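You operate a simulated robot arm through the tools that you are given. There is no shell and no other tool.

The job below is to be done with a simulated robot arm. You get a single attempt, and the scene is never put back.

TASK
On the air header, put the duster on 2 bar and the filter and sheeter on 6 bar.
Fine: use cross valves 4 and 7; shut a section valve before you open a cross valve, so the two supplies never join; the other branches keep their pressure, and valves you don't need stay as they are.

Only the result counts: the job must be done as asked and must still hold three seconds after the hand-in. Knocking over, shifting, dropping, spilling or breaking anything else fails it.

THE ROBOT
A 6-joint arm with a two-finger gripper, fixed in place. Base frame: the origin is at the foot of the arm, x ahead of it, y to its left, z up. Readings come in mm, degrees, newtons and seconds.
Its first joint turns from -166.0 to 166.0 degrees. Payload 3.43 kg.
The tool frame sits at the grasp point between the pads (the TCP): z along the fingers, y along the line on which they close. The tips reach 20 mm beyond it. Largest opening 190 mm; the body of the gripper starts 248 mm behind the TCP.
Orientation is that of the tool frame in the base frame, as [roll, pitch, yaw] about the fixed x, y, z axes, in that order (R = Rz(yaw) Ry(pitch) Rx(roll)). With the fingers straight down and closing along the base's y, the tool's x points along the base's -x, its y along +y and its z along -z.

THE INTERFACE
- The arm moves only by the tool nudge_tool. Its argument "deltas" is a list of rows, each a list of 3 entries, a list of its own where there are three numbers: the turn, a rotation vector about the tool's x, y, z in degrees, then the shift along the tool's x, y, z in mm, then the closure in counts, from 0 (fully open) to 255 (shut). In form: [[[ax, ay, az], [tx, ty, tz], claw], ...]. A call has 1 to 20 rows; each row shifts and turns the commanded pose from where the row before left it, along the tool's axes as they then stand. Each row takes 0.2 s and may step no farther than 50 mm and 8.6 degrees from the row before; otherwise, or with a gripper value out of range, the whole call is refused. Where a pose cannot be reached the arm comes as near as it can. A force on the tool above 60 N (or 10 N above the force at the start of the call, whichever is more), or a blocked arm, ends the call early, and 0.2 s more pass. Each finger travels about 153 mm/s and halts on what it meets, pressing with about 20 N; the grip force reading is that of the motor and also rises with nothing between the fingers. The clock runs only during rows and for 0.2 s after the last one: add rows that do not move to give the fingers time. The reply holds the time, the measured pose of the TCP, the force on the tool along the base axes, the opening and the grip force, in the units named above and with some noise, with the torque about the TCP (base axes, N m) and any sound that the robot's microphone picked up.
- Cameras (640 x 400 px; columns grow to the right, rows downward): "scene" is fixed at [409, -495.4, 1596.3]; the picture's right is [0.52, -0.86, 0.00], its down [-0.30, -0.18, -0.94] and it looks along [0.80, 0.48, -0.35] (base axes); focal length 253 px, centre (320, 200). "wrist" rides on the gripper at [70, -8, -288] in the tool frame; the picture's right is [0.12, 0.99, 0.00], its down [-0.96, 0.11, -0.25] and it looks along [-0.25, 0.03, 0.97] (tool axes); focal length 261 px, centre (320, 200). There is no depth. A picture from a camera that has moved, and an enlarged one, comes with that camera's place and axes in the base frame and with its lens. The place of the scene camera against the robot may be out by one fixed shift of up to 25 mm in any direction.
- grab_frame(camera): a new picture of that camera. No time passes.
- slide_trunk(by): slides the trunk up (or, below 0, down) by that many mm; the arm rides with it, the base frame stays. It gives what a move gives, with no picture.
- enlarge(camera, box): a new picture of the part [left, top, right, bottom] of that camera's present view, enlarged. No time passes.
- finish_job(): hands the job in; it is judged then, once.

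Nothing tells you positions but the pictures and the camera data. Unless the task says otherwise, let go and move clear before handing in.

The tools are called by a JSON object that holds its "api" and its "payload". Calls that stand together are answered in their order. nudge_tool: Moves the arm, as the interface text tells. Its arguments: {"type":"object","properties":{"deltas":{"type":"array","items":{"type":"array"}}},"required":["deltas"]} The other tools are called the same way: slide_trunk (by) slides the trunk up or down; grab_frame (camera) takes a picture; enlarge (camera, box) takes an enlarged picture of a part of a camera's view; finish_job () hands the job in.

At the start:

```text
time: 0.0
eef_pos: [613.8, -116.9, 1489.8]
ee_rot: [-180.0, 0.0, 179.9]
ft_force: [0.7, 0.4, -0.9]
wrist_torque: [0.01, -0.01, -0.01]
finger_gap: 189.7
grip_force: 0.1
trunk travel left (down, up): [-350.0, 90.0]
```

scene: 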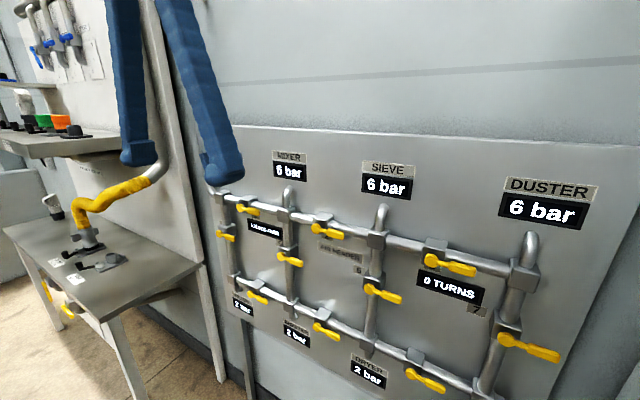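
wrist: 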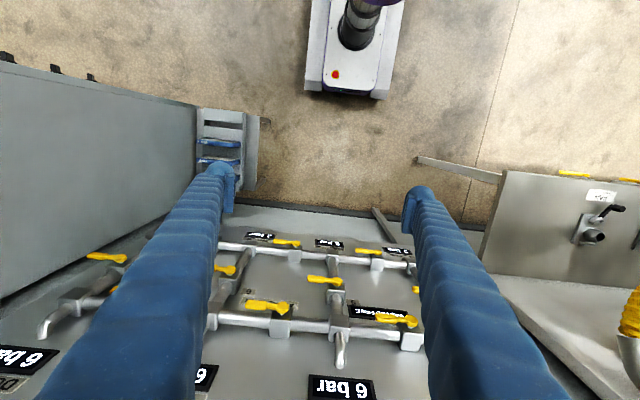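

I see an air header panel with yellow-handled valves, two horizontal mains and several branches. I'll enlarge the pictures to read the labels and valve positions before I move anything.

{"api": "enlarge", "payload": {"camera": "scene", "box": [200, 140, 420, 278]}}

{"api": "enlarge", "payload": {"camera": "scene", "box": [200, 262, 420, 400]}}

{"api": "enlarge", "payload": {"camera": "scene", "box": [380, 160, 640, 400]}}

{"api": "enlarge", "payload": {"camera": "wrist", "box": [0, 200, 440, 400]}}

```text
2.90 times, centred on (310, 209) of scene
camera zoom: at [409.0, -495.4, 1596.3], right [0.52, -0.86, 0.0], down [-0.3, -0.18, -0.94], along [0.8, 0.48, -0.35], focal length 733 px, centre (349, 174)
```

zoom: 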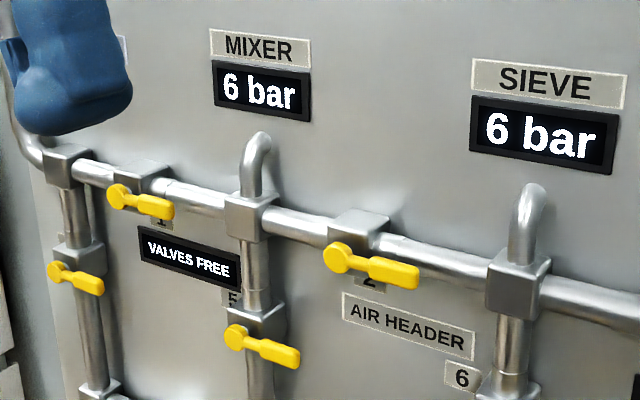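

```text
2.90 times, centred on (310, 331) of scene
camera zoom: at [409.0, -495.4, 1596.3], right [0.52, -0.86, 0.0], down [-0.3, -0.18, -0.94], along [0.8, 0.48, -0.35], focal length 733 px, centre (349, -180)
```

zoom: 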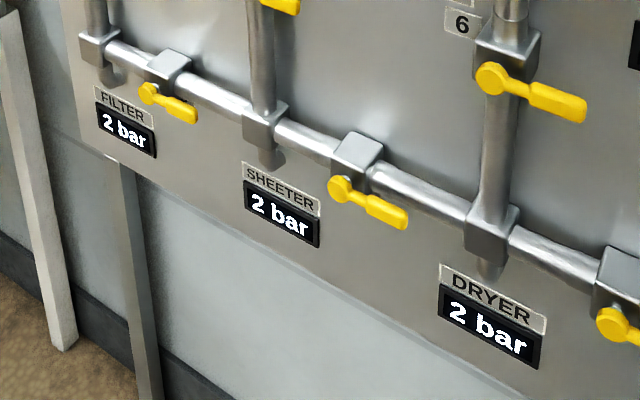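

```text
1.67 times, centred on (510, 280) of scene
camera zoom: at [409.0, -495.4, 1596.3], right [0.52, -0.86, 0.0], down [-0.3, -0.18, -0.94], along [0.8, 0.48, -0.35], focal length 422 px, centre (3, 67)
```

zoom: 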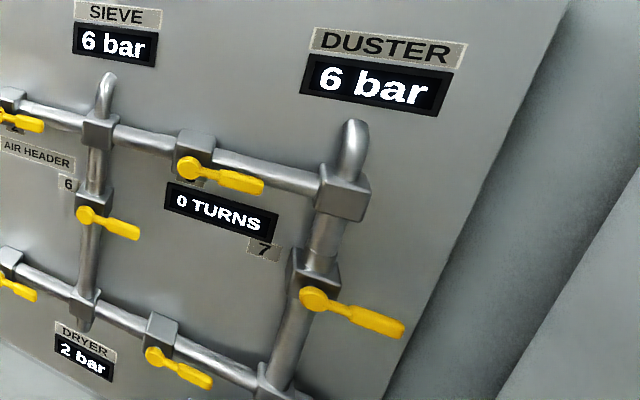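

```text
1.45 times, centred on (220, 300) of wrist
camera zoom: at [543.1, -124.9, 1778.8], right [-0.12, 0.99, 0.0], down [0.96, 0.11, 0.25], along [0.25, 0.03, -0.97], focal length 379 px, centre (466, 54)
```

zoom: 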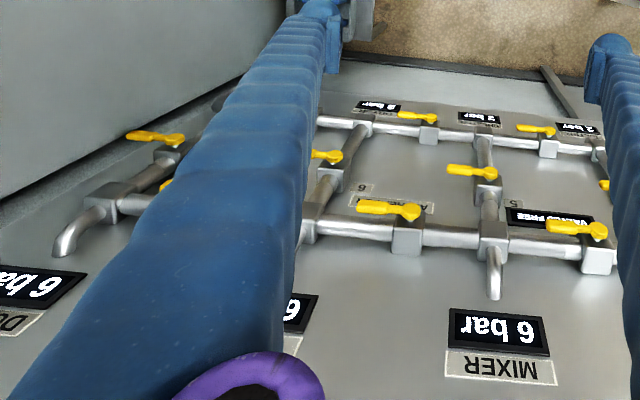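

The lever valves sit on a panel about 1 m ahead of the arm. The upper main is near z≈1275, the cross valves near z≈1140 and the lower main near z≈930. I'll move forward a little and tilt the tool to face the panel so the wrist camera can see it head-on.

{"api": "nudge_tool", "payload": {"deltas": [[[0, 0, 0], [-40, 0, 0], 0], [[0, -8.2, 0], [-40, 0, 0], 0], [[0, -8.2, 0], [-30, 0, 0], 0], [[0, -8.2, 0], [0, 0, 0], 0], [[0, -8.2, 0], [0, 0, 0], 0], [[0, -8.2, 0], [0, 0, 0], 0], [[0, -8.2, 0], [0, 0, 0], 0], [[0, -8.2, 0], [0, 0, 0], 0], [[0, -8.2, 0], [0, 0, 0], 0], [[0, -8.2, 0], [0, 0, 0], 0], [[0, -8.2, 0], [0, 0, 0], 0], [[0, -8.0, 0], [0, 0, 0], 0], [[0, 0, 0], [0, 0, 0], 0]]}}

{"api": "grab_frame", "payload": {"camera": "wrist"}}

{"api": "grab_frame", "payload": {"camera": "scene"}}

```text
time: 2.8
eef_pos: [779.1, -141.7, 1528.4]
ee_rot: [-59.9, 89.9, -60.0]
ft_force: [-0.2, -0.1, 0.1]
wrist_torque: [0.04, 0.06, 0.05]
finger_gap: 189.7
grip_force: 0.1
out of reach, approached as far as the arm can: row 11, 12
trunk travel left (down, up): [-350.0, 90.0]
```

```text
taken
camera wrist: at [492.0, -147.8, 1457.7], right [0.0, 0.99, -0.12], down [-0.25, 0.12, 0.96], along [0.97, 0.03, 0.25], focal length 261 px, centre (320, 200)
```

wrist: 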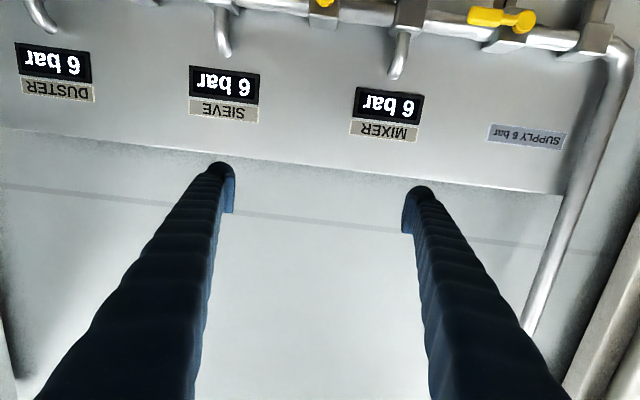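

```text
taken
```

scene: 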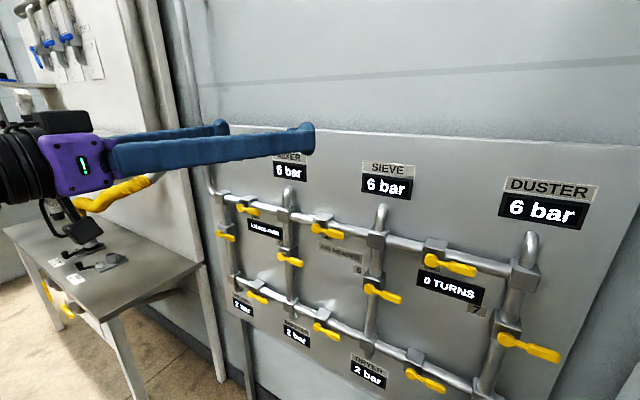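

The 6 bar supply enters at the top left. The arm now faces the panel, and I'll lower it to see the whole header.

{"api": "nudge_tool", "payload": {"deltas": [[[0, 0, 0], [40, 0, 0], 0], [[0, 0, 0], [40, 0, 0], 0], [[0, 0, 0], [40, 0, 0], 0], [[0, 0, 0], [40, 0, 0], 0], [[0, 0, 0], [40, 0, 0], 0], [[0, 0, 0], [0, 0, 0], 0]]}}

{"api": "grab_frame", "payload": {"camera": "wrist"}}

```text
time: 4.2
eef_pos: [782.6, -184.1, 1450.0]
ee_rot: [118.9, 87.1, 119.5]
ft_force: [-0.8, -0.8, -0.3]
wrist_torque: [0.04, 0.01, 0.06]
finger_gap: 189.6
grip_force: 0.1
out of reach, approached as far as the arm can: row 1, 2, 3, 4, 5
trunk travel left (down, up): [-350.0, 90.0]
```

```text
taken
camera wrist: at [493.6, -191.8, 1386.6], right [-0.01, 1.0, -0.07], down [-0.22, 0.07, 0.97], along [0.97, 0.03, 0.22], focal length 261 px, centre (320, 200)
```

wrist: 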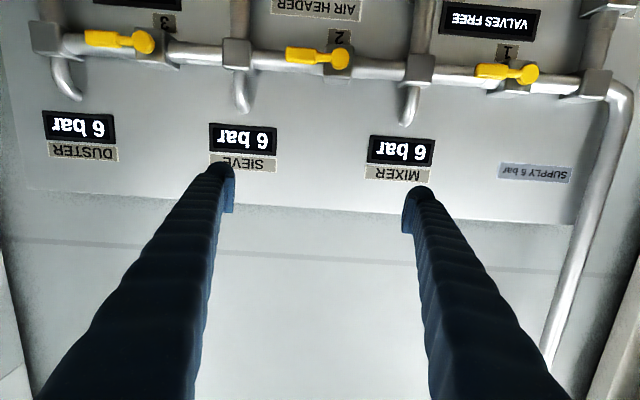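

The arm is too folded at this distance, since the wrist is close to its base. I'll move forward to a better place, above the pipes, and check how the commanded pose behaves.

{"api": "nudge_tool", "payload": {"deltas": [[[0, 0, 0], [0, 0, 30], 0], [[0, 0, 0], [0, 0, 30], 0], [[0, 0, 0], [0, 0, 0], 0]]}}

```text
time: 5.0
eef_pos: [840.6, -180.3, 1446.5]
ee_rot: [118.8, 87.1, 119.3]
ft_force: [-1.1, 0.3, 0.7]
wrist_torque: [0.01, -0.01, 0.05]
finger_gap: 190.0
grip_force: 0.1
trunk travel left (down, up): [-350.0, 90.0]
```

The command frame re-bases on the reached pose, which helps. The lever knobs are at about x≈940 and the fingertips at about 860, so I have clearance. I'll slide the trunk down so the arm is better placed for the header.

{"api": "slide_trunk", "payload": {"by": -150}}

{"api": "grab_frame", "payload": {"camera": "wrist"}}

{"api": "grab_frame", "payload": {"camera": "scene"}}

```text
time: 6.8
eef_pos: [841.6, -179.9, 1296.5]
ee_rot: [119.3, 86.9, 119.8]
ft_force: [-0.5, 0.5, 0.3]
wrist_torque: [-0.02, 0.0, 0.0]
finger_gap: 190.2
grip_force: 0.0
trunk travel left (down, up): [-200.0, 240.0]
```

```text
taken
camera wrist: at [551.7, -187.7, 1234.0], right [-0.01, 1.0, -0.07], down [-0.22, 0.07, 0.97], along [0.97, 0.03, 0.22], focal length 261 px, centre (320, 200)
```

wrist: 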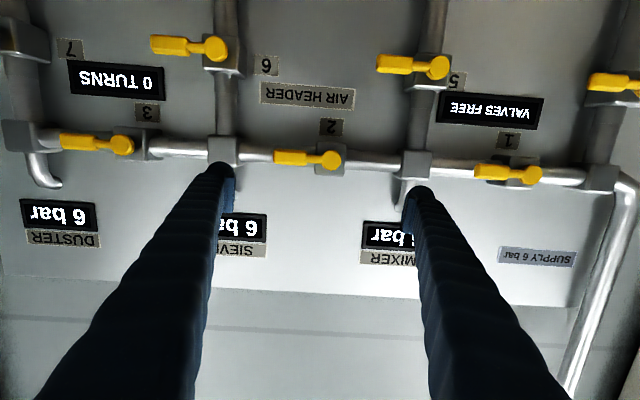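

```text
taken
```

scene: 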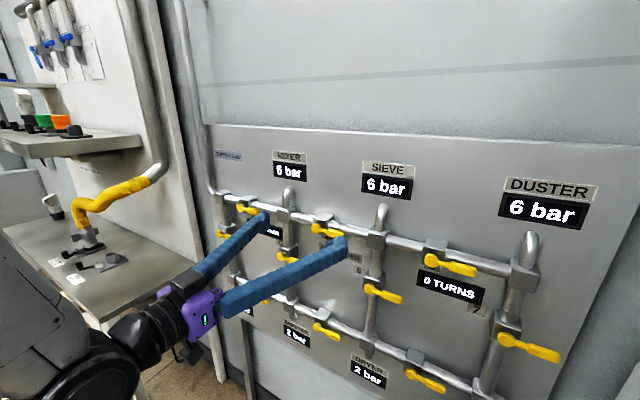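

The wrist camera now shows valves 1–3 on the top row and the cross valves above them in this upside-down view. I'll lower further to see the bottom row and where the 2 bar supply comes in.

{"api": "slide_trunk", "payload": {"by": -200}}

{"api": "grab_frame", "payload": {"camera": "wrist"}}

```text
time: 8.9
eef_pos: [840.5, -180.9, 1095.7]
ee_rot: [119.3, 87.0, 119.9]
ft_force: [0.5, 0.4, -0.5]
wrist_torque: [0.03, 0.0, 0.03]
finger_gap: 189.8
grip_force: 0.0
trunk travel left (down, up): [0.0, 440.0]
```

```text
taken
camera wrist: at [551.6, -187.7, 1034.0], right [-0.01, 1.0, -0.07], down [-0.22, 0.07, 0.97], along [0.97, 0.03, 0.22], focal length 261 px, centre (320, 200)
```

wrist: 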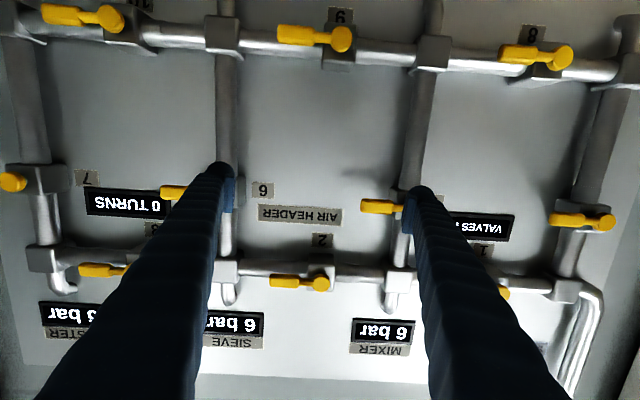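

The levers pivot at x≈934. The top row (valves 1–3) is at z≈1260, the cross valves at z≈1124 and the bottom row (8–10) at z≈900. All levers point right (−y) and are about 80 mm long. I still need to see the lower-right corner to confirm where the 2 bar supply enters, so I'll move the arm down and right, clear of the levers.

{"api": "nudge_tool", "payload": {"deltas": [[[0, 0, 0], [30, -30, -10], 0], [[0, 0, 0], [30, -30, 0], 0], [[0, 0, 0], [30, -30, 0], 0], [[0, 0, 0], [30, -30, 0], 0], [[0, 0, 0], [30, -30, 0], 0], [[0, 0, 0], [0, 0, 0], 0]]}}

{"api": "grab_frame", "payload": {"camera": "wrist"}}

```text
time: 10.3
eef_pos: [840.9, -339.6, 963.0]
ee_rot: [119.0, 86.3, 119.9]
ft_force: [1.1, -0.1, 0.3]
wrist_torque: [0.02, -0.06, 0.05]
finger_gap: 190.0
grip_force: 0.2
out of reach, approached as far as the arm can: row 2, 3, 4, 5
trunk travel left (down, up): [0.0, 440.0]
```

```text
taken
camera wrist: at [552.1, -347.4, 901.0], right [-0.02, 1.0, -0.06], down [-0.22, 0.06, 0.97], along [0.98, 0.03, 0.22], focal length 261 px, centre (320, 200)
```

wrist: 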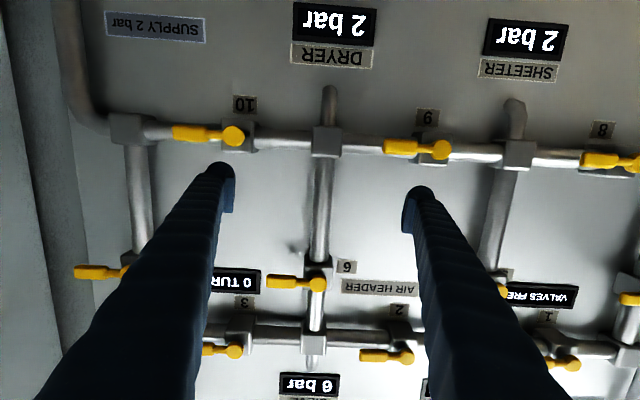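

The 2 bar supply enters at the bottom-right node, which confirms the plan: shut 3, open 7, shut 9, open 4. I'll zoom in on the levers to get their exact shape before gripping.

{"api": "enlarge", "payload": {"camera": "scene", "box": [410, 225, 506, 285]}}

{"api": "enlarge", "payload": {"camera": "scene", "box": [480, 310, 576, 370]}}

{"api": "enlarge", "payload": {"camera": "wrist", "box": [370, 110, 466, 170]}}

{"api": "enlarge", "payload": {"camera": "wrist", "box": [200, 325, 296, 385]}}

```text
6.67 times, centred on (458, 255) of scene
camera zoom: at [409.0, -495.4, 1596.3], right [0.52, -0.86, 0.0], down [-0.3, -0.18, -0.94], along [0.8, 0.48, -0.35], focal length 1686 px, centre (-600, -167)
```

zoom: 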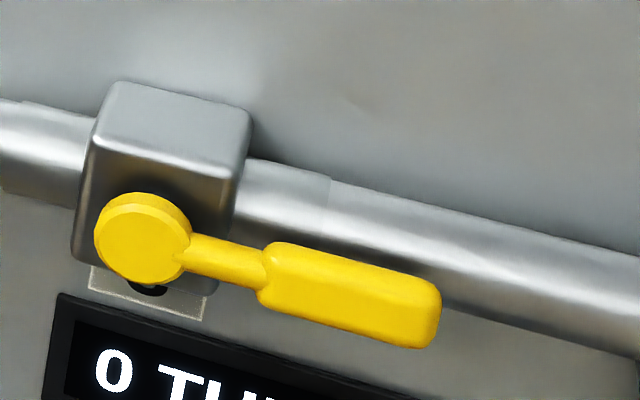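

```text
6.67 times, centred on (528, 340) of scene
camera zoom: at [409.0, -495.4, 1596.3], right [0.52, -0.86, 0.0], down [-0.3, -0.18, -0.94], along [0.8, 0.48, -0.35], focal length 1686 px, centre (-1067, -733)
```

zoom: 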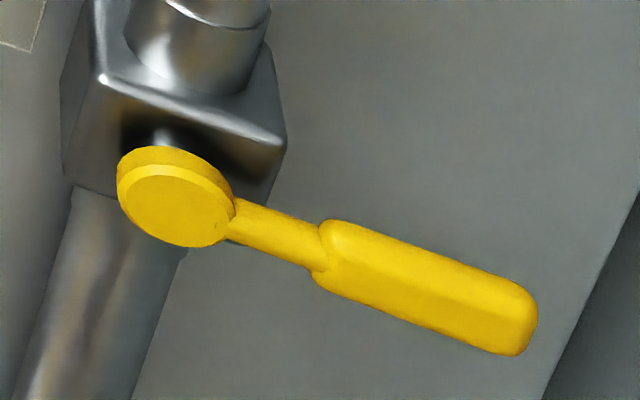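

```text
6.67 times, centred on (418, 140) of wrist
camera zoom: at [552.1, -347.4, 901.0], right [-0.02, 1.0, -0.06], down [-0.22, 0.06, 0.97], along [0.98, 0.03, 0.22], focal length 1738 px, centre (-333, 600)
```

zoom: 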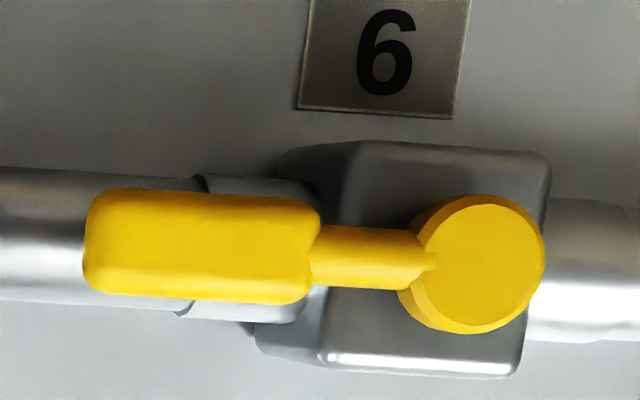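

```text
6.67 times, centred on (248, 355) of wrist
camera zoom: at [552.1, -347.4, 901.0], right [-0.02, 1.0, -0.06], down [-0.22, 0.06, 0.97], along [0.98, 0.03, 0.22], focal length 1738 px, centre (800, -833)
```

zoom: 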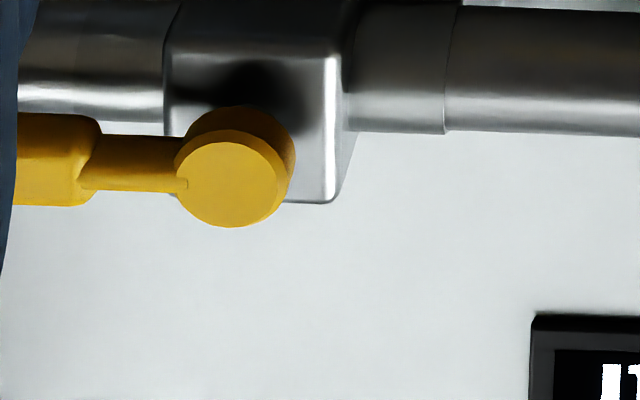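

The lever grip is about 52 mm long and 23 mm tall, centred about 61 mm from its pivot, with its front near x≈927. The panel face is at x≈998. I'll raise the trunk, square the tool to the panel and roll it so the fingers close vertically.

{"api": "slide_trunk", "payload": {"by": 260}}

{"api": "nudge_tool", "payload": {"deltas": [[[0.85, -1.84, 0], [0, 0, 0], 0], [[0, 0, -8.47], [0, 0, 0], 0], [[0, 0, -8.47], [0, 0, 0], 0], [[0, 0, -8.47], [0, 0, 0], 0], [[0, 0, -8.47], [0, 0, 0], 0], [[0, 0, -8.47], [0, 0, 0], 0], [[0, 0, -8.47], [0, 0, 0], 0], [[0, 0, -8.47], [0, 0, 0], 0], [[0, 0, -8.47], [0, 0, 0], 0], [[0, 0, -8.47], [0, 0, 0], 0], [[0, 0, -8.47], [0, 0, 0], 0], [[0, 0, -8.5], [0, 0, 0], 0], [[0, 0, 0], [0, 0, 0], 0]]}}

```text
time: 13.0
eef_pos: [841.3, -338.6, 1222.1]
ee_rot: [119.2, 86.4, 120.0]
ft_force: [-0.6, -0.1, 0.0]
wrist_torque: [0.01, 0.01, -0.03]
finger_gap: 190.0
grip_force: 0.0
trunk travel left (down, up): [-260.0, 180.0]
```

```text
time: 15.5
eef_pos: [1011.3, -601.5, 1533.2]
ee_rot: [-99.4, 15.2, -83.7]
ft_force: [-10.0, -3.8, 0.6]
wrist_torque: [-0.27, 1.01, 0.08]
finger_gap: 190.3
grip_force: 0.1
out of reach, approached as far as the arm can: row 1, 2, 3, 4, 5, 6, 7, 8, 9, 10, 11, 12
trunk travel left (down, up): [-260.0, 180.0]
stopped in row 12: the force on the tool passed its limit at 101 N (the readings are from after the stop); the commanded pose is now the measured one
```

The arm strayed during the roll and touched something above the panel. I'll stop and look before doing anything else.

{"api": "grab_frame", "payload": {"camera": "scene"}}

{"api": "grab_frame", "payload": {"camera": "wrist"}}

```text
taken
```

scene: 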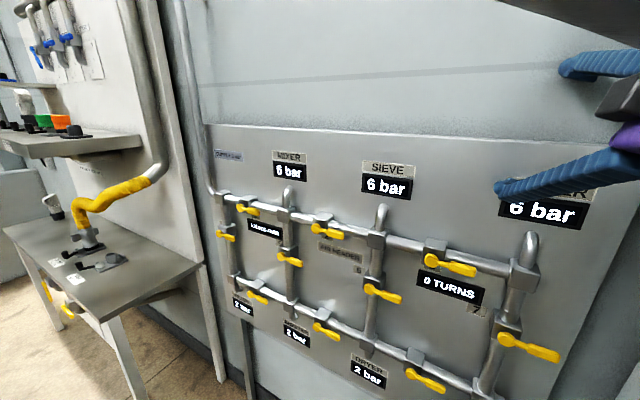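

```text
taken
camera wrist: at [740.1, -712.2, 1568.1], right [-0.18, 0.12, -0.98], down [-0.36, 0.91, 0.18], along [0.91, 0.39, -0.12], focal length 261 px, centre (320, 200)
```

wrist: 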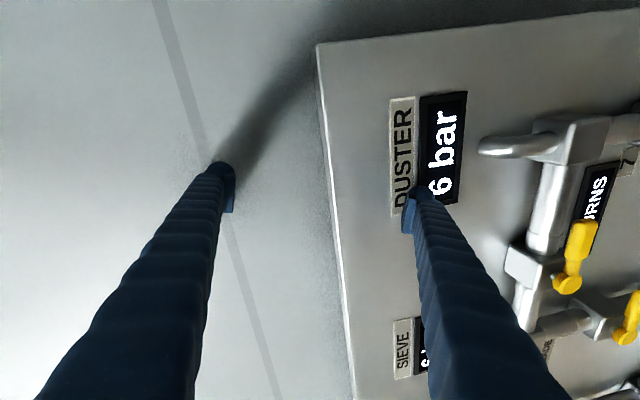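

A fingertip pressed on the flat panel or wall by the DUSTER label. Nothing looks moved and all the levers are unchanged. I'll back straight off in small steps and check the pose each time.

{"api": "nudge_tool", "payload": {"deltas": [[[0, 0, 0], [0, 0, -15], 0], [[0, 0, 0], [-12, 5, -20], 0], [[0, 0, 0], [-20, 9, -21], 0], [[0, 0, 0], [0, 0, 0], 0]]}}

```text
time: 16.5
eef_pos: [969.5, -591.4, 1554.3]
ee_rot: [-100.3, 15.9, -83.5]
ft_force: [0.6, 0.1, -0.4]
wrist_torque: [0.02, -0.09, -0.01]
finger_gap: 190.1
grip_force: 0.2
out of reach, approached as far as the arm can: row 2, 3
trunk travel left (down, up): [-260.0, 180.0]
```

The tool is clear of the panel now. The −90° roll seems to have run a wrist joint into its limit, so I'll undo it in small steps and go back to the earlier orientation.

{"api": "nudge_tool", "payload": {"deltas": [[[0, 0, 8], [0, 0, -10], 0], [[0, 0, 8], [0, 0, -10], 0], [[0, 0, 8], [0, 0, -10], 0], [[0, 0, 0], [0, 0, 0], 0]]}}

{"api": "grab_frame", "payload": {"camera": "scene"}}

```text
time: 17.5
eef_pos: [938.7, -595.0, 1560.2]
ee_rot: [-101.8, 39.0, -88.6]
ft_force: [0.2, 0.6, 0.2]
wrist_torque: [0.01, 0.0, 0.02]
finger_gap: 189.9
grip_force: 0.0
trunk travel left (down, up): [-260.0, 180.0]
```

```text
taken
```

scene: 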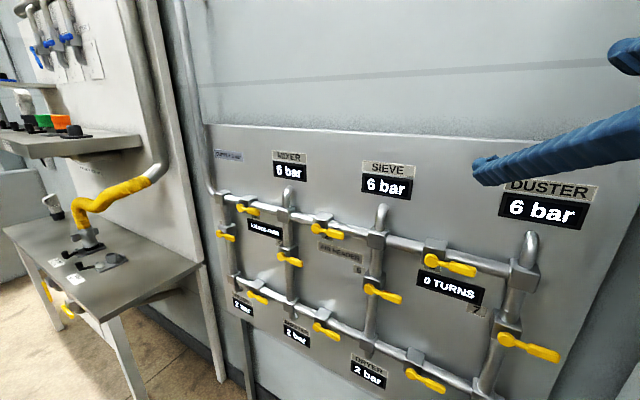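

Rolling the other way frees the arm, and the reading shows no reach problem. I'll continue rolling back until the tool's x points down again.

{"api": "nudge_tool", "payload": {"deltas": [[[0, 0, 8.4], [0, 0, -5], 0], [[0, 0, 8.4], [0, 0, -5], 0], [[0, 0, 8.4], [0, 0, -5], 0], [[0, 0, 8.4], [0, 0, -5], 0], [[0, 0, 8.4], [0, 0, -5], 0], [[0, 0, 8.4], [0, 0, -5], 0], [[0, 0, 0], [0, 0, 0], 0]]}}

```text
time: 19.1
eef_pos: [909.9, -600.0, 1564.8]
ee_rot: [179.9, 80.9, -171.2]
ft_force: [-0.7, 0.8, -0.4]
wrist_torque: [-0.01, 0.02, -0.02]
finger_gap: 189.9
grip_force: 0.0
trunk travel left (down, up): [-260.0, 180.0]
```

The roll is undone and the arm is free. Next I'll square the tool to the panel and pull back to a safe distance.

{"api": "nudge_tool", "payload": {"deltas": [[[0, 0, 0], [0, 0, -20], 0], [[3, -3, 0], [0, 0, -20], 0], [[3, -3, 0], [0, 0, -10], 0], [[2.9, -3, 0], [0, 0, 0], 0], [[0, 0, 0], [0, 0, 0], 0]]}}

```text
time: 20.3
eef_pos: [860.8, -606.4, 1571.7]
ee_rot: [-89.0, 89.2, -89.1]
ft_force: [-0.7, -0.2, -0.1]
wrist_torque: [0.03, 0.01, 0.01]
finger_gap: 190.0
grip_force: 0.0
trunk travel left (down, up): [-260.0, 180.0]
```

The tool is square to the panel at a safe spot. I'll test rolling the other way (+) a few steps at a time, to see whether a vertical grip is possible.

{"api": "nudge_tool", "payload": {"deltas": [[[0, 0, 8.5], [0, 0, 0], 0], [[0, 0, 8.5], [0, 0, 0], 0], [[0, 0, 8.5], [0, 0, 0], 0], [[0, 0, 0], [0, 0, 0], 0]]}}

```text
time: 21.3
eef_pos: [862.4, -607.1, 1571.4]
ee_rot: [90.0, 65.3, 90.1]
ft_force: [-0.5, 0.4, 0.5]
wrist_torque: [-0.04, 0.01, -0.01]
finger_gap: 189.9
grip_force: 0.0
trunk travel left (down, up): [-260.0, 180.0]
```

{"api": "nudge_tool", "payload": {"deltas": [[[0, 0, 8.5], [0, 0, 0], 0], [[0, 0, 8.5], [0, 0, 0], 0], [[0, 0, 8.5], [0, 0, 0], 0], [[0, 0, 8.5], [0, 0, 0], 0], [[0, 0, 8.5], [0, 0, 0], 0], [[0, 0, 8.5], [0, 0, 0], 0], [[0, 0, 8.5], [0, 0, 0], 0], [[0, 0, 5.8], [0, 0, 0], 0], [[0, 0, 0], [0, 0, 0], 0]]}}

```text
time: 23.3
eef_pos: [861.5, -606.1, 1572.6]
ee_rot: [89.9, -0.1, 89.9]
ft_force: [0.1, -0.5, 0.8]
wrist_torque: [0.01, -0.01, -0.01]
finger_gap: 189.9
grip_force: 0.1
trunk travel left (down, up): [-260.0, 180.0]
```

The positive roll works without a reach problem, so the fingers now close vertically. I'll check in free space that there's another +90° of roll for turning a lever downward.

{"api": "nudge_tool", "payload": {"deltas": [[[0, 0, 8.5], [0, 0, 0], 0], [[0, 0, 8.5], [0, 0, 0], 0], [[0, 0, 8.5], [0, 0, 0], 0], [[0, 0, 8.5], [0, 0, 0], 0], [[0, 0, 8.5], [0, 0, 0], 0], [[0, 0, 0], [0, 0, 0], 0]]}}

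{"api": "nudge_tool", "payload": {"deltas": [[[0, 0, 8.5], [0, 0, 0], 0], [[0, 0, 8.5], [0, 0, 0], 0], [[0, 0, 8.5], [0, 0, 0], 0], [[0, 0, 8.5], [0, 0, 0], 0], [[0, 0, 8.5], [0, 0, 0], 0], [[0, 0, 5], [0, 0, 0], 0], [[0, 0, 0], [0, 0, 0], 0]]}}

```text
time: 24.7
eef_pos: [860.5, -606.6, 1572.0]
ee_rot: [90.0, -42.5, 90.0]
ft_force: [-0.7, -0.4, 0.5]
wrist_torque: [0.02, 0.03, 0.01]
finger_gap: 190.0
grip_force: 0.1
trunk travel left (down, up): [-260.0, 180.0]
```

```text
time: 26.3
eef_pos: [861.0, -607.1, 1572.7]
ee_rot: [-102.4, -89.8, -77.8]
ft_force: [-1.6, -0.5, 0.2]
wrist_torque: [0.03, -0.02, 0.03]
finger_gap: 190.0
grip_force: 0.0
trunk travel left (down, up): [-260.0, 180.0]
```

The full roll range is available. In this orientation the wrist camera is upright and above the tool, so I'll slide the trunk down and take a clear look at the valve 3 / valve 7 area.

{"api": "slide_trunk", "payload": {"by": -230}}

{"api": "grab_frame", "payload": {"camera": "wrist"}}

```text
time: 28.7
eef_pos: [860.0, -607.3, 1342.4]
ee_rot: [9.6, -90.0, 170.6]
ft_force: [-0.1, -0.5, 0.6]
wrist_torque: [-0.02, -0.01, -0.03]
finger_gap: 190.0
grip_force: 0.0
trunk travel left (down, up): [-30.0, 410.0]
```

```text
taken
camera wrist: at [573.0, -597.8, 1413.9], right [0.0, -0.99, 0.12], down [-0.25, -0.12, -0.96], along [0.97, -0.03, -0.25], focal length 261 px, centre (320, 200)
```

wrist: 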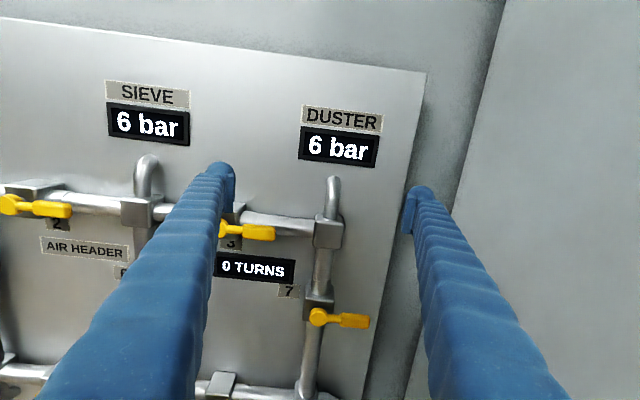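

This is a good upright view. I'll zoom in on valves 3 and 7 to measure them more exactly.

{"api": "enlarge", "payload": {"camera": "wrist", "box": [290, 285, 386, 345]}}

{"api": "enlarge", "payload": {"camera": "wrist", "box": [200, 200, 296, 260]}}

{"api": "enlarge", "payload": {"camera": "wrist", "box": [0, 170, 96, 230]}}

```text
6.67 times, centred on (338, 315) of wrist
camera zoom: at [573.0, -597.8, 1413.9], right [0.0, -0.99, 0.12], down [-0.25, -0.12, -0.96], along [0.97, -0.03, -0.25], focal length 1738 px, centre (200, -567)
```

zoom: 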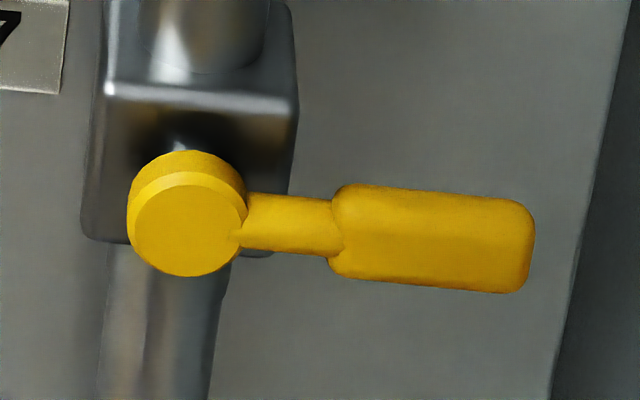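

```text
6.67 times, centred on (248, 230) of wrist
camera zoom: at [573.0, -597.8, 1413.9], right [0.0, -0.99, 0.12], down [-0.25, -0.12, -0.96], along [0.97, -0.03, -0.25], focal length 1738 px, centre (800, 0)
```

zoom: 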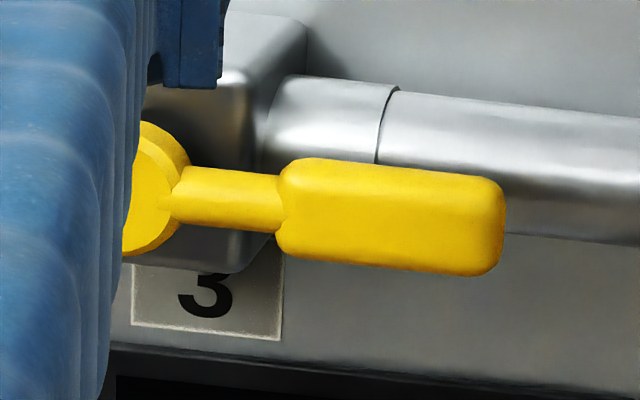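

```text
6.67 times, centred on (48, 200) of wrist
camera zoom: at [573.0, -597.8, 1413.9], right [0.0, -0.99, 0.12], down [-0.25, -0.12, -0.96], along [0.97, -0.03, -0.25], focal length 1738 px, centre (2133, 200)
```

zoom: 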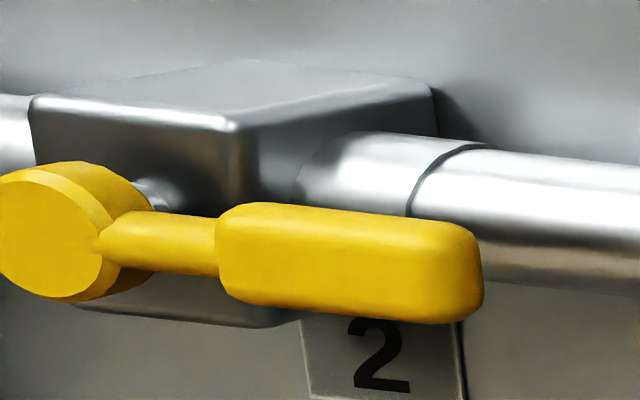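

The grip axis of each lever is at x≈937. Valve 3 pivots at (y −463, z 1260) with its grip centre at y≈−524, and valve 7 pivots at (y −629, z 1123.5). I'll roll back to the vertical-closing orientation and line up in front of valve 3's grip.

{"api": "nudge_tool", "payload": {"deltas": [[[0, 0, -8.5], [0, 0, 0], 0], [[0, 0, -8.5], [0, 0, 0], 0], [[0, 0, -8.5], [0, 0, 0], 0], [[0, 0, -8.5], [0, 0, 0], 0], [[0, 0, -8.5], [0, 0, 0], 0], [[0, 0, -8.5], [0, 0, 0], 0], [[0, 0, -8.5], [0, 0, 0], 0], [[0, 0, -8.5], [0, 0, 0], 0], [[0, 0, -8.5], [0, 0, 0], 0], [[0, 0, -8.5], [0, 0, 0], 0], [[0, 0, -5], [0, 0, 0], 0], [[0, 0, 0], [0, 0, 0], 0]]}}

{"api": "nudge_tool", "payload": {"deltas": [[[0, 0, 0], [28, -27, 0], 170], [[0, 0, 0], [28, -27, 0], 170], [[0, 0, 0], [27, -28, 0], 170], [[0, 0, 0], [0, 0, 0], 170]]}}

{"api": "grab_frame", "payload": {"camera": "wrist"}}

```text
time: 31.3
eef_pos: [860.5, -607.4, 1344.0]
ee_rot: [90.0, 0.1, 90.1]
ft_force: [0.0, 0.0, 0.3]
wrist_torque: [0.01, 0.0, 0.02]
finger_gap: 189.9
grip_force: 0.1
trunk travel left (down, up): [-30.0, 410.0]
```

```text
time: 32.3
eef_pos: [860.7, -522.5, 1261.1]
ee_rot: [89.9, 0.1, 90.0]
ft_force: [0.0, -0.5, -0.3]
wrist_torque: [-0.03, 0.01, -0.03]
finger_gap: 63.0
grip_force: 0.0
trunk travel left (down, up): [-30.0, 410.0]
```

```text
taken
camera wrist: at [573.2, -450.3, 1253.7], right [0.0, 0.12, 0.99], down [-0.25, -0.96, 0.12], along [0.97, -0.24, 0.03], focal length 261 px, centre (320, 200)
```

wrist: 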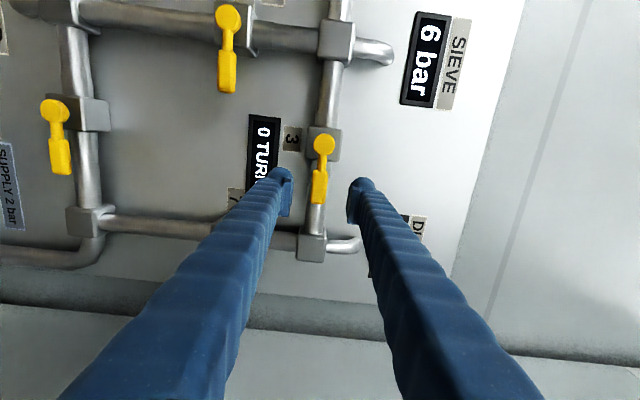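

The lever of valve 3 is centred between the fingers. I'll advance straight in until the pads flank the grip.

{"api": "nudge_tool", "payload": {"deltas": [[[0, 0, 0], [-1, -0.5, 25], 170], [[0, 0, 0], [0, 0, 25], 170], [[0, 0, 0], [0, 0, 17], 170], [[0, 0, 0], [0, 0, 0], 170]]}}

{"api": "grab_frame", "payload": {"camera": "wrist"}}

{"api": "enlarge", "payload": {"camera": "scene", "box": [390, 200, 550, 300]}}

```text
time: 33.3
eef_pos: [927.2, -526.2, 1259.2]
ee_rot: [90.0, 0.0, 89.9]
ft_force: [-0.9, -0.1, 0.3]
wrist_torque: [0.02, 0.0, 0.01]
finger_gap: 63.3
grip_force: 0.0
trunk travel left (down, up): [-30.0, 410.0]
```

```text
taken
camera wrist: at [639.5, -454.4, 1251.7], right [0.0, 0.12, 0.99], down [-0.25, -0.96, 0.12], along [0.97, -0.25, 0.03], focal length 261 px, centre (320, 200)
```

wrist: 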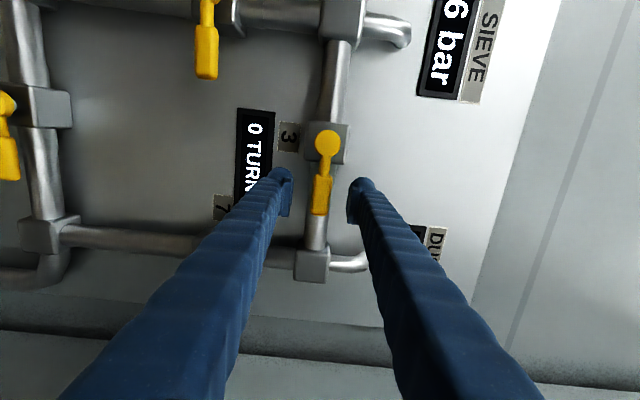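

```text
4.00 times, centred on (470, 250) of scene
camera zoom: at [409.0, -495.4, 1596.3], right [0.52, -0.86, 0.0], down [-0.3, -0.18, -0.94], along [0.8, 0.48, -0.35], focal length 1012 px, centre (-280, 0)
```

zoom: 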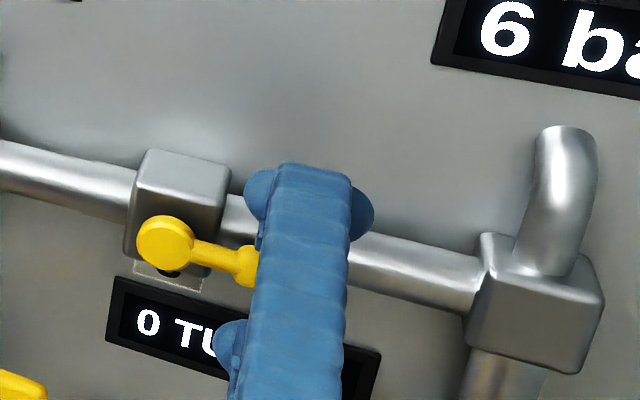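

Both fingers flank the grip. I'll close on it.

{"api": "nudge_tool", "payload": {"deltas": [[[0, 0, 0], [0, 1, 0], 245], [[0, 0, 0], [0, 0, 0], 245], [[0, 0, 0], [0, 0, 0], 245]]}}

```text
time: 34.1
eef_pos: [927.0, -525.9, 1260.4]
ee_rot: [90.0, -0.1, 90.0]
ft_force: [-0.2, 0.0, -1.0]
wrist_torque: [-0.05, 0.01, 0.03]
finger_gap: 22.1
grip_force: 45.8
trunk travel left (down, up): [-30.0, 410.0]
```

The grip is secure (22 mm, no side load). I'll try a small downward (clockwise) turn about the pivot and watch the forces.

{"api": "nudge_tool", "payload": {"deltas": [[[0, 0, 4], [0.15, -4.28, 0], 245], [[0, 0, 4], [0.15, -4.28, 0], 245], [[0, 0, 4], [0.15, -4.28, 0], 245]]}}

{"api": "grab_frame", "payload": {"camera": "wrist"}}

```text
time: 35.0
eef_pos: [927.1, -524.1, 1259.8]
ee_rot: [89.1, -11.5, 90.3]
ft_force: [-4.9, 3.2, 4.1]
wrist_torque: [-1.58, 0.02, 0.48]
finger_gap: 27.7
grip_force: 45.0
trunk travel left (down, up): [-30.0, 410.0]
stopped in row 3: the force on the tool passed its limit at 63 N (the readings are from after the stop); the commanded pose is now the measured one
```

```text
taken
camera wrist: at [639.2, -452.2, 1262.3], right [-0.01, -0.08, 1.0], down [-0.24, -0.97, -0.08], along [0.97, -0.24, -0.01], focal length 261 px, centre (320, 200)
```

wrist: 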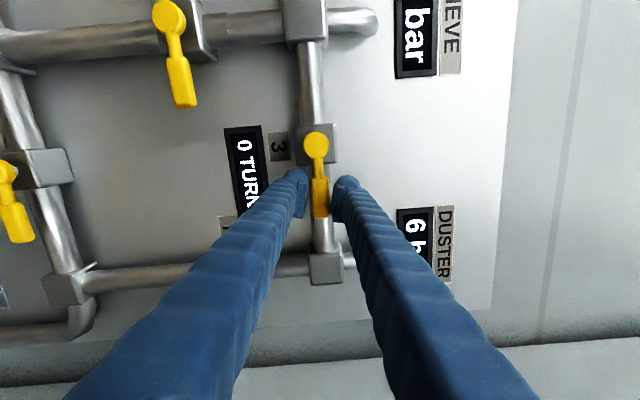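

The lever is against its stop in that direction; it didn't move and only the grip twisted. So it turns the other way, upward. I'll realign and then turn counter-clockwise.

{"api": "nudge_tool", "payload": {"deltas": [[[0, 0, -5.8], [-0.5, 0, 0], 245], [[0, 0, -5.8], [-0.5, 0, 0], 245], [[0, 0, 0], [0, 0, 0], 245]]}}

```text
time: 35.8
eef_pos: [925.6, -525.7, 1259.3]
ee_rot: [89.2, -0.2, 90.0]
ft_force: [-2.1, -1.6, 7.5]
wrist_torque: [-0.03, -0.02, -0.13]
finger_gap: 22.2
grip_force: 45.4
trunk travel left (down, up): [-30.0, 410.0]
```

{"api": "nudge_tool", "payload": {"deltas": [[[0, 0, -4], [0.15, 4.28, 0], 245], [[0, 0, -4], [0.15, 4.28, 0], 245], [[0, 0, -4], [0.15, 4.28, 0], 245]]}}

{"api": "grab_frame", "payload": {"camera": "wrist"}}

```text
time: 36.6
eef_pos: [926.9, -524.6, 1271.5]
ee_rot: [89.1, 12.0, 90.0]
ft_force: [8.5, -8.2, 12.0]
wrist_torque: [0.68, -0.05, -0.15]
finger_gap: 22.0
grip_force: 45.1
trunk travel left (down, up): [-30.0, 410.0]
```

```text
taken
camera wrist: at [639.9, -456.4, 1245.7], right [-0.01, 0.32, 0.95], down [-0.25, -0.92, 0.31], along [0.97, -0.23, 0.09], focal length 261 px, centre (320, 200)
```

wrist: 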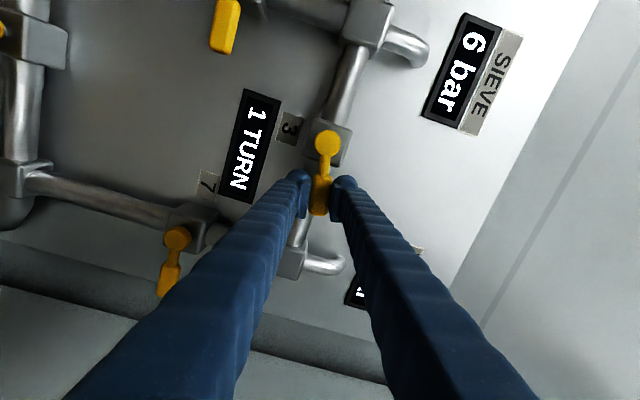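

The lever follows and the counter shows "1 TURN". I'll continue the arc upward.

{"api": "nudge_tool", "payload": {"deltas": [[[0, 0, -6], [0.34, 6.41, 0], 245], [[0, 0, -6], [0.34, 6.41, 0], 245], [[0, 0, -6], [0.34, 6.41, 0], 245], [[0, 0, -6], [0.34, 6.41, 0], 245], [[0, 0, -6], [0.34, 6.41, 0], 245], [[0, 0, -6], [0.34, 6.41, 0], 245]]}}

```text
time: 38.0
eef_pos: [927.1, -504.9, 1304.2]
ee_rot: [89.0, 48.0, 89.2]
ft_force: [17.5, -13.6, 18.5]
wrist_torque: [0.25, -0.16, -0.22]
finger_gap: 22.1
grip_force: 45.0
trunk travel left (down, up): [-30.0, 410.0]
```

The turn is going well, but the lever is pushing outward a bit (my radius is slightly small). I'll ease the grip point outward, then continue the arc.

{"api": "nudge_tool", "payload": {"deltas": [[[0, 0, 0], [-1.5, 0, 0.6], 245], [[0, 0, 0], [0, 0, 0], 245]]}}

```text
time: 38.6
eef_pos: [926.6, -505.7, 1303.5]
ee_rot: [89.1, 47.9, 89.5]
ft_force: [6.5, -6.2, 8.6]
wrist_torque: [0.24, -0.09, -0.09]
finger_gap: 21.8
grip_force: 44.7
trunk travel left (down, up): [-30.0, 410.0]
```

{"api": "nudge_tool", "payload": {"deltas": [[[0, 0, -6], [0.2, 6.5, 0], 245], [[0, 0, -6], [0.2, 6.5, 0], 245], [[0, 0, -6], [0.2, 6.5, 0], 245], [[0, 0, -6], [0.2, 6.5, 0], 245]]}}

{"api": "grab_frame", "payload": {"camera": "wrist"}}

```text
time: 39.6
eef_pos: [925.8, -483.2, 1316.7]
ee_rot: [88.1, 71.9, 88.2]
ft_force: [-4.9, 1.5, -7.3]
wrist_torque: [0.04, 0.11, -0.06]
finger_gap: 21.8
grip_force: 45.0
trunk travel left (down, up): [-30.0, 410.0]
```

```text
taken
camera wrist: at [640.2, -469.4, 1245.1], right [0.0, 0.98, 0.2], down [-0.26, -0.19, 0.95], along [0.97, -0.05, 0.25], focal length 261 px, centre (320, 200)
```

wrist: 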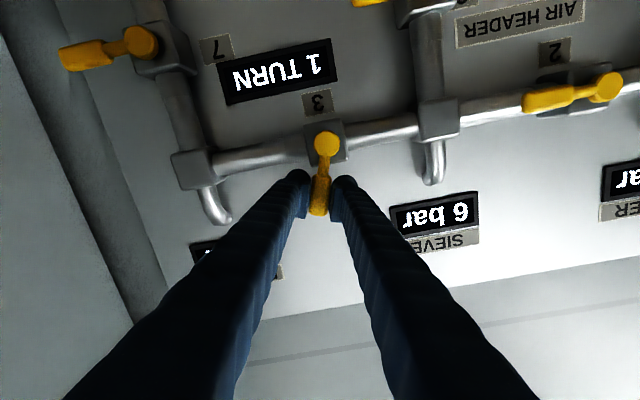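

{"api": "nudge_tool", "payload": {"deltas": [[[0, 0, -6], [0.34, 6.42, 0], 245], [[0, 0, -6], [0.34, 6.42, 0], 245], [[0, 0, -6], [0.34, 6.42, 0], 245]]}}

{"api": "grab_frame", "payload": {"camera": "wrist"}}

{"api": "enlarge", "payload": {"camera": "scene", "box": [390, 180, 640, 336]}}

```text
time: 40.4
eef_pos: [926.8, -465.5, 1320.7]
ee_rot: [9.6, 89.3, 9.6]
ft_force: [-13.9, 1.1, -17.6]
wrist_torque: [0.19, 0.41, 0.01]
finger_gap: 22.0
grip_force: 44.4
trunk travel left (down, up): [-30.0, 410.0]
```

```text
taken
camera wrist: at [640.2, -473.1, 1247.5], right [0.0, 0.99, -0.12], down [-0.26, 0.11, 0.96], along [0.97, 0.03, 0.26], focal length 261 px, centre (320, 200)
```

wrist: 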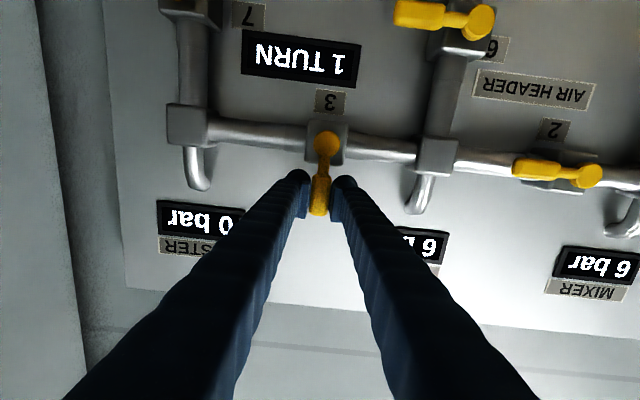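

```text
2.56 times, centred on (515, 258) of scene
camera zoom: at [409.0, -495.4, 1596.3], right [0.52, -0.86, 0.0], down [-0.3, -0.18, -0.94], along [0.8, 0.48, -0.35], focal length 648 px, centre (-179, 52)
```

zoom: 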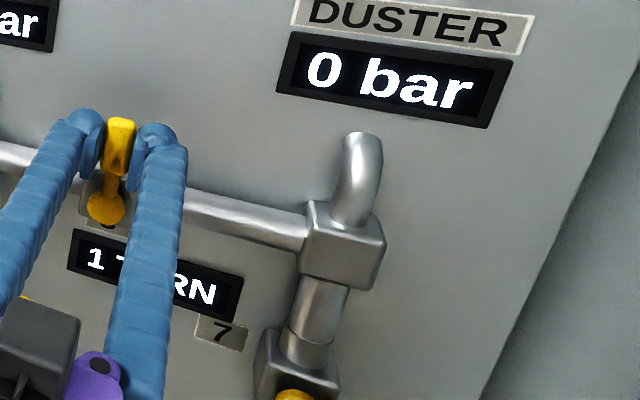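

DUSTER now reads 0 bar, so valve 3 is shut with its lever vertical. I'll release it and back away.

{"api": "nudge_tool", "payload": {"deltas": [[[0, 0, 0], [0, 0, 0], 170], [[0, 0, 0], [0, 0, 0], 170], [[0, 0, 0], [0, 0, -25], 170], [[0, 0, 0], [0, 0, -35], 170], [[0, 0, 0], [0, 0, -10], 170], [[0, 0, 0], [0, 0, 0], 170]]}}

{"api": "grab_frame", "payload": {"camera": "wrist"}}

{"api": "grab_frame", "payload": {"camera": "scene"}}

```text
time: 41.8
eef_pos: [856.8, -466.8, 1321.0]
ee_rot: [10.6, 89.3, 10.7]
ft_force: [0.2, -0.4, -0.1]
wrist_torque: [-0.03, 0.0, -0.03]
finger_gap: 63.0
grip_force: 0.1
trunk travel left (down, up): [-30.0, 410.0]
```

```text
taken
camera wrist: at [570.5, -473.7, 1247.8], right [0.0, 0.99, -0.12], down [-0.26, 0.11, 0.96], along [0.97, 0.03, 0.26], focal length 261 px, centre (320, 200)
```

wrist: 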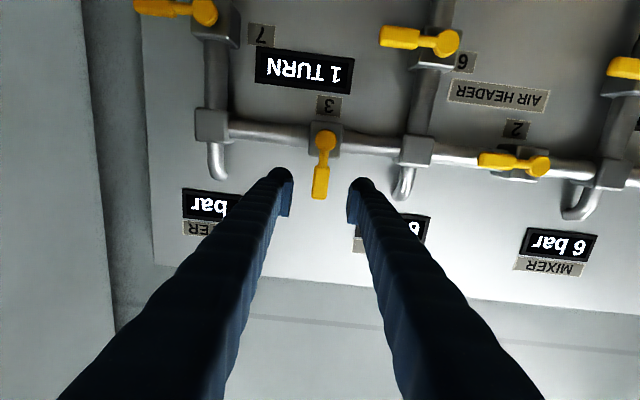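

```text
taken
```

scene: 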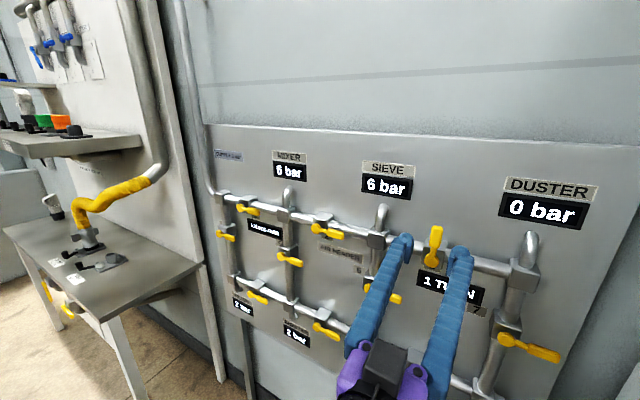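

Valve 3 is cleanly shut. I'll roll back to vertical closing and move in front of valve 7's grip (y≈−690, z≈1123.5), checking reach along the way.

{"api": "nudge_tool", "payload": {"deltas": [[[0, 0.7, 0], [0, 0, 0], 170], [[0, 0, 8.5], [0, 0, 0], 170], [[0, 0, 8.5], [0, 0, 0], 170], [[0, 0, 8.5], [0, 0, 0], 170], [[0, 0, 8.5], [0, 0, 0], 170], [[0, 0, 8.5], [0, 0, 0], 170], [[0, 0, 8.5], [0, 0, 0], 170], [[0, 0, 8.5], [0, 0, 0], 170], [[0, 0, 8.5], [0, 0, 0], 170], [[0, 0, 8.5], [0, 0, 0], 170], [[0, 0, 8.5], [0, 0, 0], 170], [[0, 0, 5], [0, 0, 0], 170], [[0, 0, 0], [0, 0, 0], 170]]}}

{"api": "nudge_tool", "payload": {"deltas": [[[0, 0, 0], [-35, 0, 0], 170], [[0, 0, 0], [-35, 0, 0], 170], [[0, 0, 0], [-35, -30, 0], 170], [[0, 0, 0], [0, 0, 0], 170]]}}

```text
time: 44.6
eef_pos: [855.8, -467.1, 1321.7]
ee_rot: [90.0, -0.2, 90.1]
ft_force: [0.6, -0.5, -0.1]
wrist_torque: [0.02, -0.03, -0.02]
finger_gap: 63.4
grip_force: 0.1
trunk travel left (down, up): [-30.0, 410.0]
```

```text
time: 45.6
eef_pos: [856.9, -571.4, 1287.4]
ee_rot: [90.0, -0.2, 90.1]
ft_force: [0.2, -0.3, -1.0]
wrist_torque: [0.01, -0.14, 0.17]
finger_gap: 63.4
grip_force: 0.0
trunk travel left (down, up): [-30.0, 410.0]
```

{"api": "nudge_tool", "payload": {"deltas": [[[0, 0, 0], [-30, -35, 0], 170], [[0, 0, 0], [-30, -35, 0], 170], [[0, 0, 0], [0, 0, 0], 170]]}}

{"api": "nudge_tool", "payload": {"deltas": [[[0, 0, 0], [-30, -35, 0], 170], [[0, 0, 0], [-28, -30, 0], 170], [[0, 0, 0], [0, -28, 0], 170], [[0, 0, 0], [0, 0, 0], 170]]}}

{"api": "grab_frame", "payload": {"camera": "wrist"}}

```text
time: 46.4
eef_pos: [854.1, -629.5, 1220.6]
ee_rot: [90.0, -0.2, 90.1]
ft_force: [0.6, -0.1, -1.6]
wrist_torque: [0.02, -0.14, 0.17]
finger_gap: 63.2
grip_force: 0.1
trunk travel left (down, up): [-30.0, 410.0]
```

```text
time: 47.4
eef_pos: [855.8, -687.8, 1123.4]
ee_rot: [90.1, -0.2, 90.1]
ft_force: [-0.4, -0.3, -0.3]
wrist_torque: [-0.01, -0.06, 0.05]
finger_gap: 63.4
grip_force: 0.0
trunk travel left (down, up): [-30.0, 410.0]
```

```text
taken
camera wrist: at [567.6, -617.2, 1116.4], right [0.0, 0.12, 0.99], down [-0.25, -0.96, 0.11], along [0.97, -0.24, 0.03], focal length 261 px, centre (320, 200)
```

wrist: 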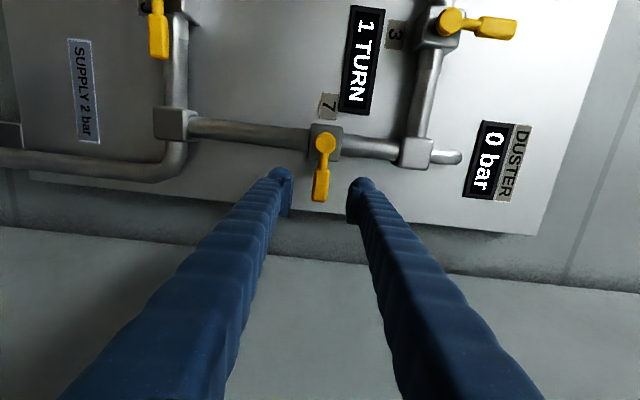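

Valve 7's lever is centred between the fingers (pivot y≈−629.5, z≈1124.4). I'll advance and close on it.

{"api": "nudge_tool", "payload": {"deltas": [[[0, 0, 0], [-2.5, 1, 25], 170], [[0, 0, 0], [0, 0, 25], 170], [[0, 0, 0], [0, 0, 21], 170], [[0, 0, 0], [0, 0, 0], 170]]}}

{"api": "nudge_tool", "payload": {"deltas": [[[0, 0, 0], [0, 0, 0], 245], [[0, 0, 0], [0, 0, 0], 245], [[0, 0, 0], [0, 0, 0], 245]]}}

```text
time: 48.4
eef_pos: [929.9, -691.5, 1128.0]
ee_rot: [90.0, -0.1, 90.1]
ft_force: [1.0, -0.4, 0.0]
wrist_torque: [-0.02, -0.02, -0.01]
finger_gap: 63.4
grip_force: 0.1
trunk travel left (down, up): [-30.0, 410.0]
```

```text
time: 49.2
eef_pos: [929.2, -692.2, 1123.9]
ee_rot: [90.2, -0.1, 90.1]
ft_force: [-10.5, 7.3, -22.2]
wrist_torque: [-0.27, 0.16, -0.04]
finger_gap: 22.0
grip_force: 45.2
trunk travel left (down, up): [-30.0, 410.0]
```

Gripped, but I was a few mm high. I'll relieve that load first.

{"api": "nudge_tool", "payload": {"deltas": [[[0, 0, 0], [0, -3.5, 0], 245], [[0, 0, 0], [0, 0, 0], 245]]}}

```text
time: 49.8
eef_pos: [929.8, -691.5, 1124.9]
ee_rot: [90.0, -0.2, 90.2]
ft_force: [-1.6, 3.4, -15.0]
wrist_torque: [-0.16, 0.1, 0.06]
finger_gap: 22.0
grip_force: 45.2
trunk travel left (down, up): [-30.0, 410.0]
```

{"api": "nudge_tool", "payload": {"deltas": [[[0, 0, 0], [0, -2.5, 0], 245], [[0, 0, 0], [0, 0, 0], 245]]}}

```text
time: 50.4
eef_pos: [928.6, -689.7, 1125.6]
ee_rot: [89.8, -0.1, 90.1]
ft_force: [4.3, 1.6, -1.8]
wrist_torque: [-0.05, 0.01, 0.21]
finger_gap: 22.2
grip_force: 44.8
trunk travel left (down, up): [-30.0, 410.0]
```

The load is gone. Valve 3 is shut, so valve 7 may be opened. I'll try the same upward turn gently first.

{"api": "nudge_tool", "payload": {"deltas": [[[0, 0, -4], [0.15, 4.28, 0], 245], [[0, 0, -4], [0.15, 4.28, 0], 245]]}}

{"api": "grab_frame", "payload": {"camera": "wrist"}}

```text
time: 51.0
eef_pos: [927.9, -690.2, 1126.1]
ee_rot: [90.5, 7.7, 90.2]
ft_force: [-15.5, 12.3, -26.3]
wrist_torque: [1.79, 0.24, -0.2]
finger_gap: 25.5
grip_force: 45.2
trunk travel left (down, up): [-30.0, 410.0]
```

```text
taken
camera wrist: at [641.4, -620.5, 1110.1], right [0.01, 0.25, 0.97], down [-0.24, -0.94, 0.24], along [0.97, -0.24, 0.06], focal length 261 px, centre (320, 200)
```

wrist: 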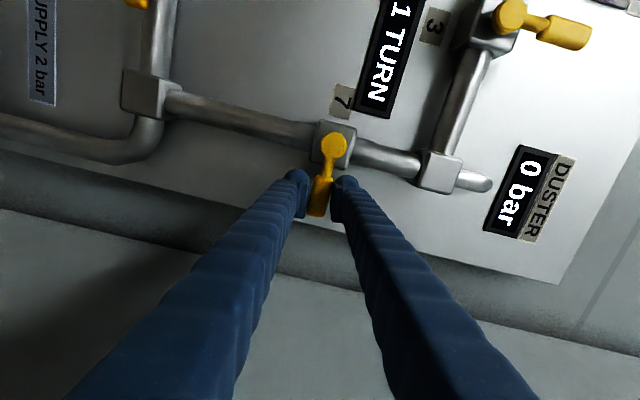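

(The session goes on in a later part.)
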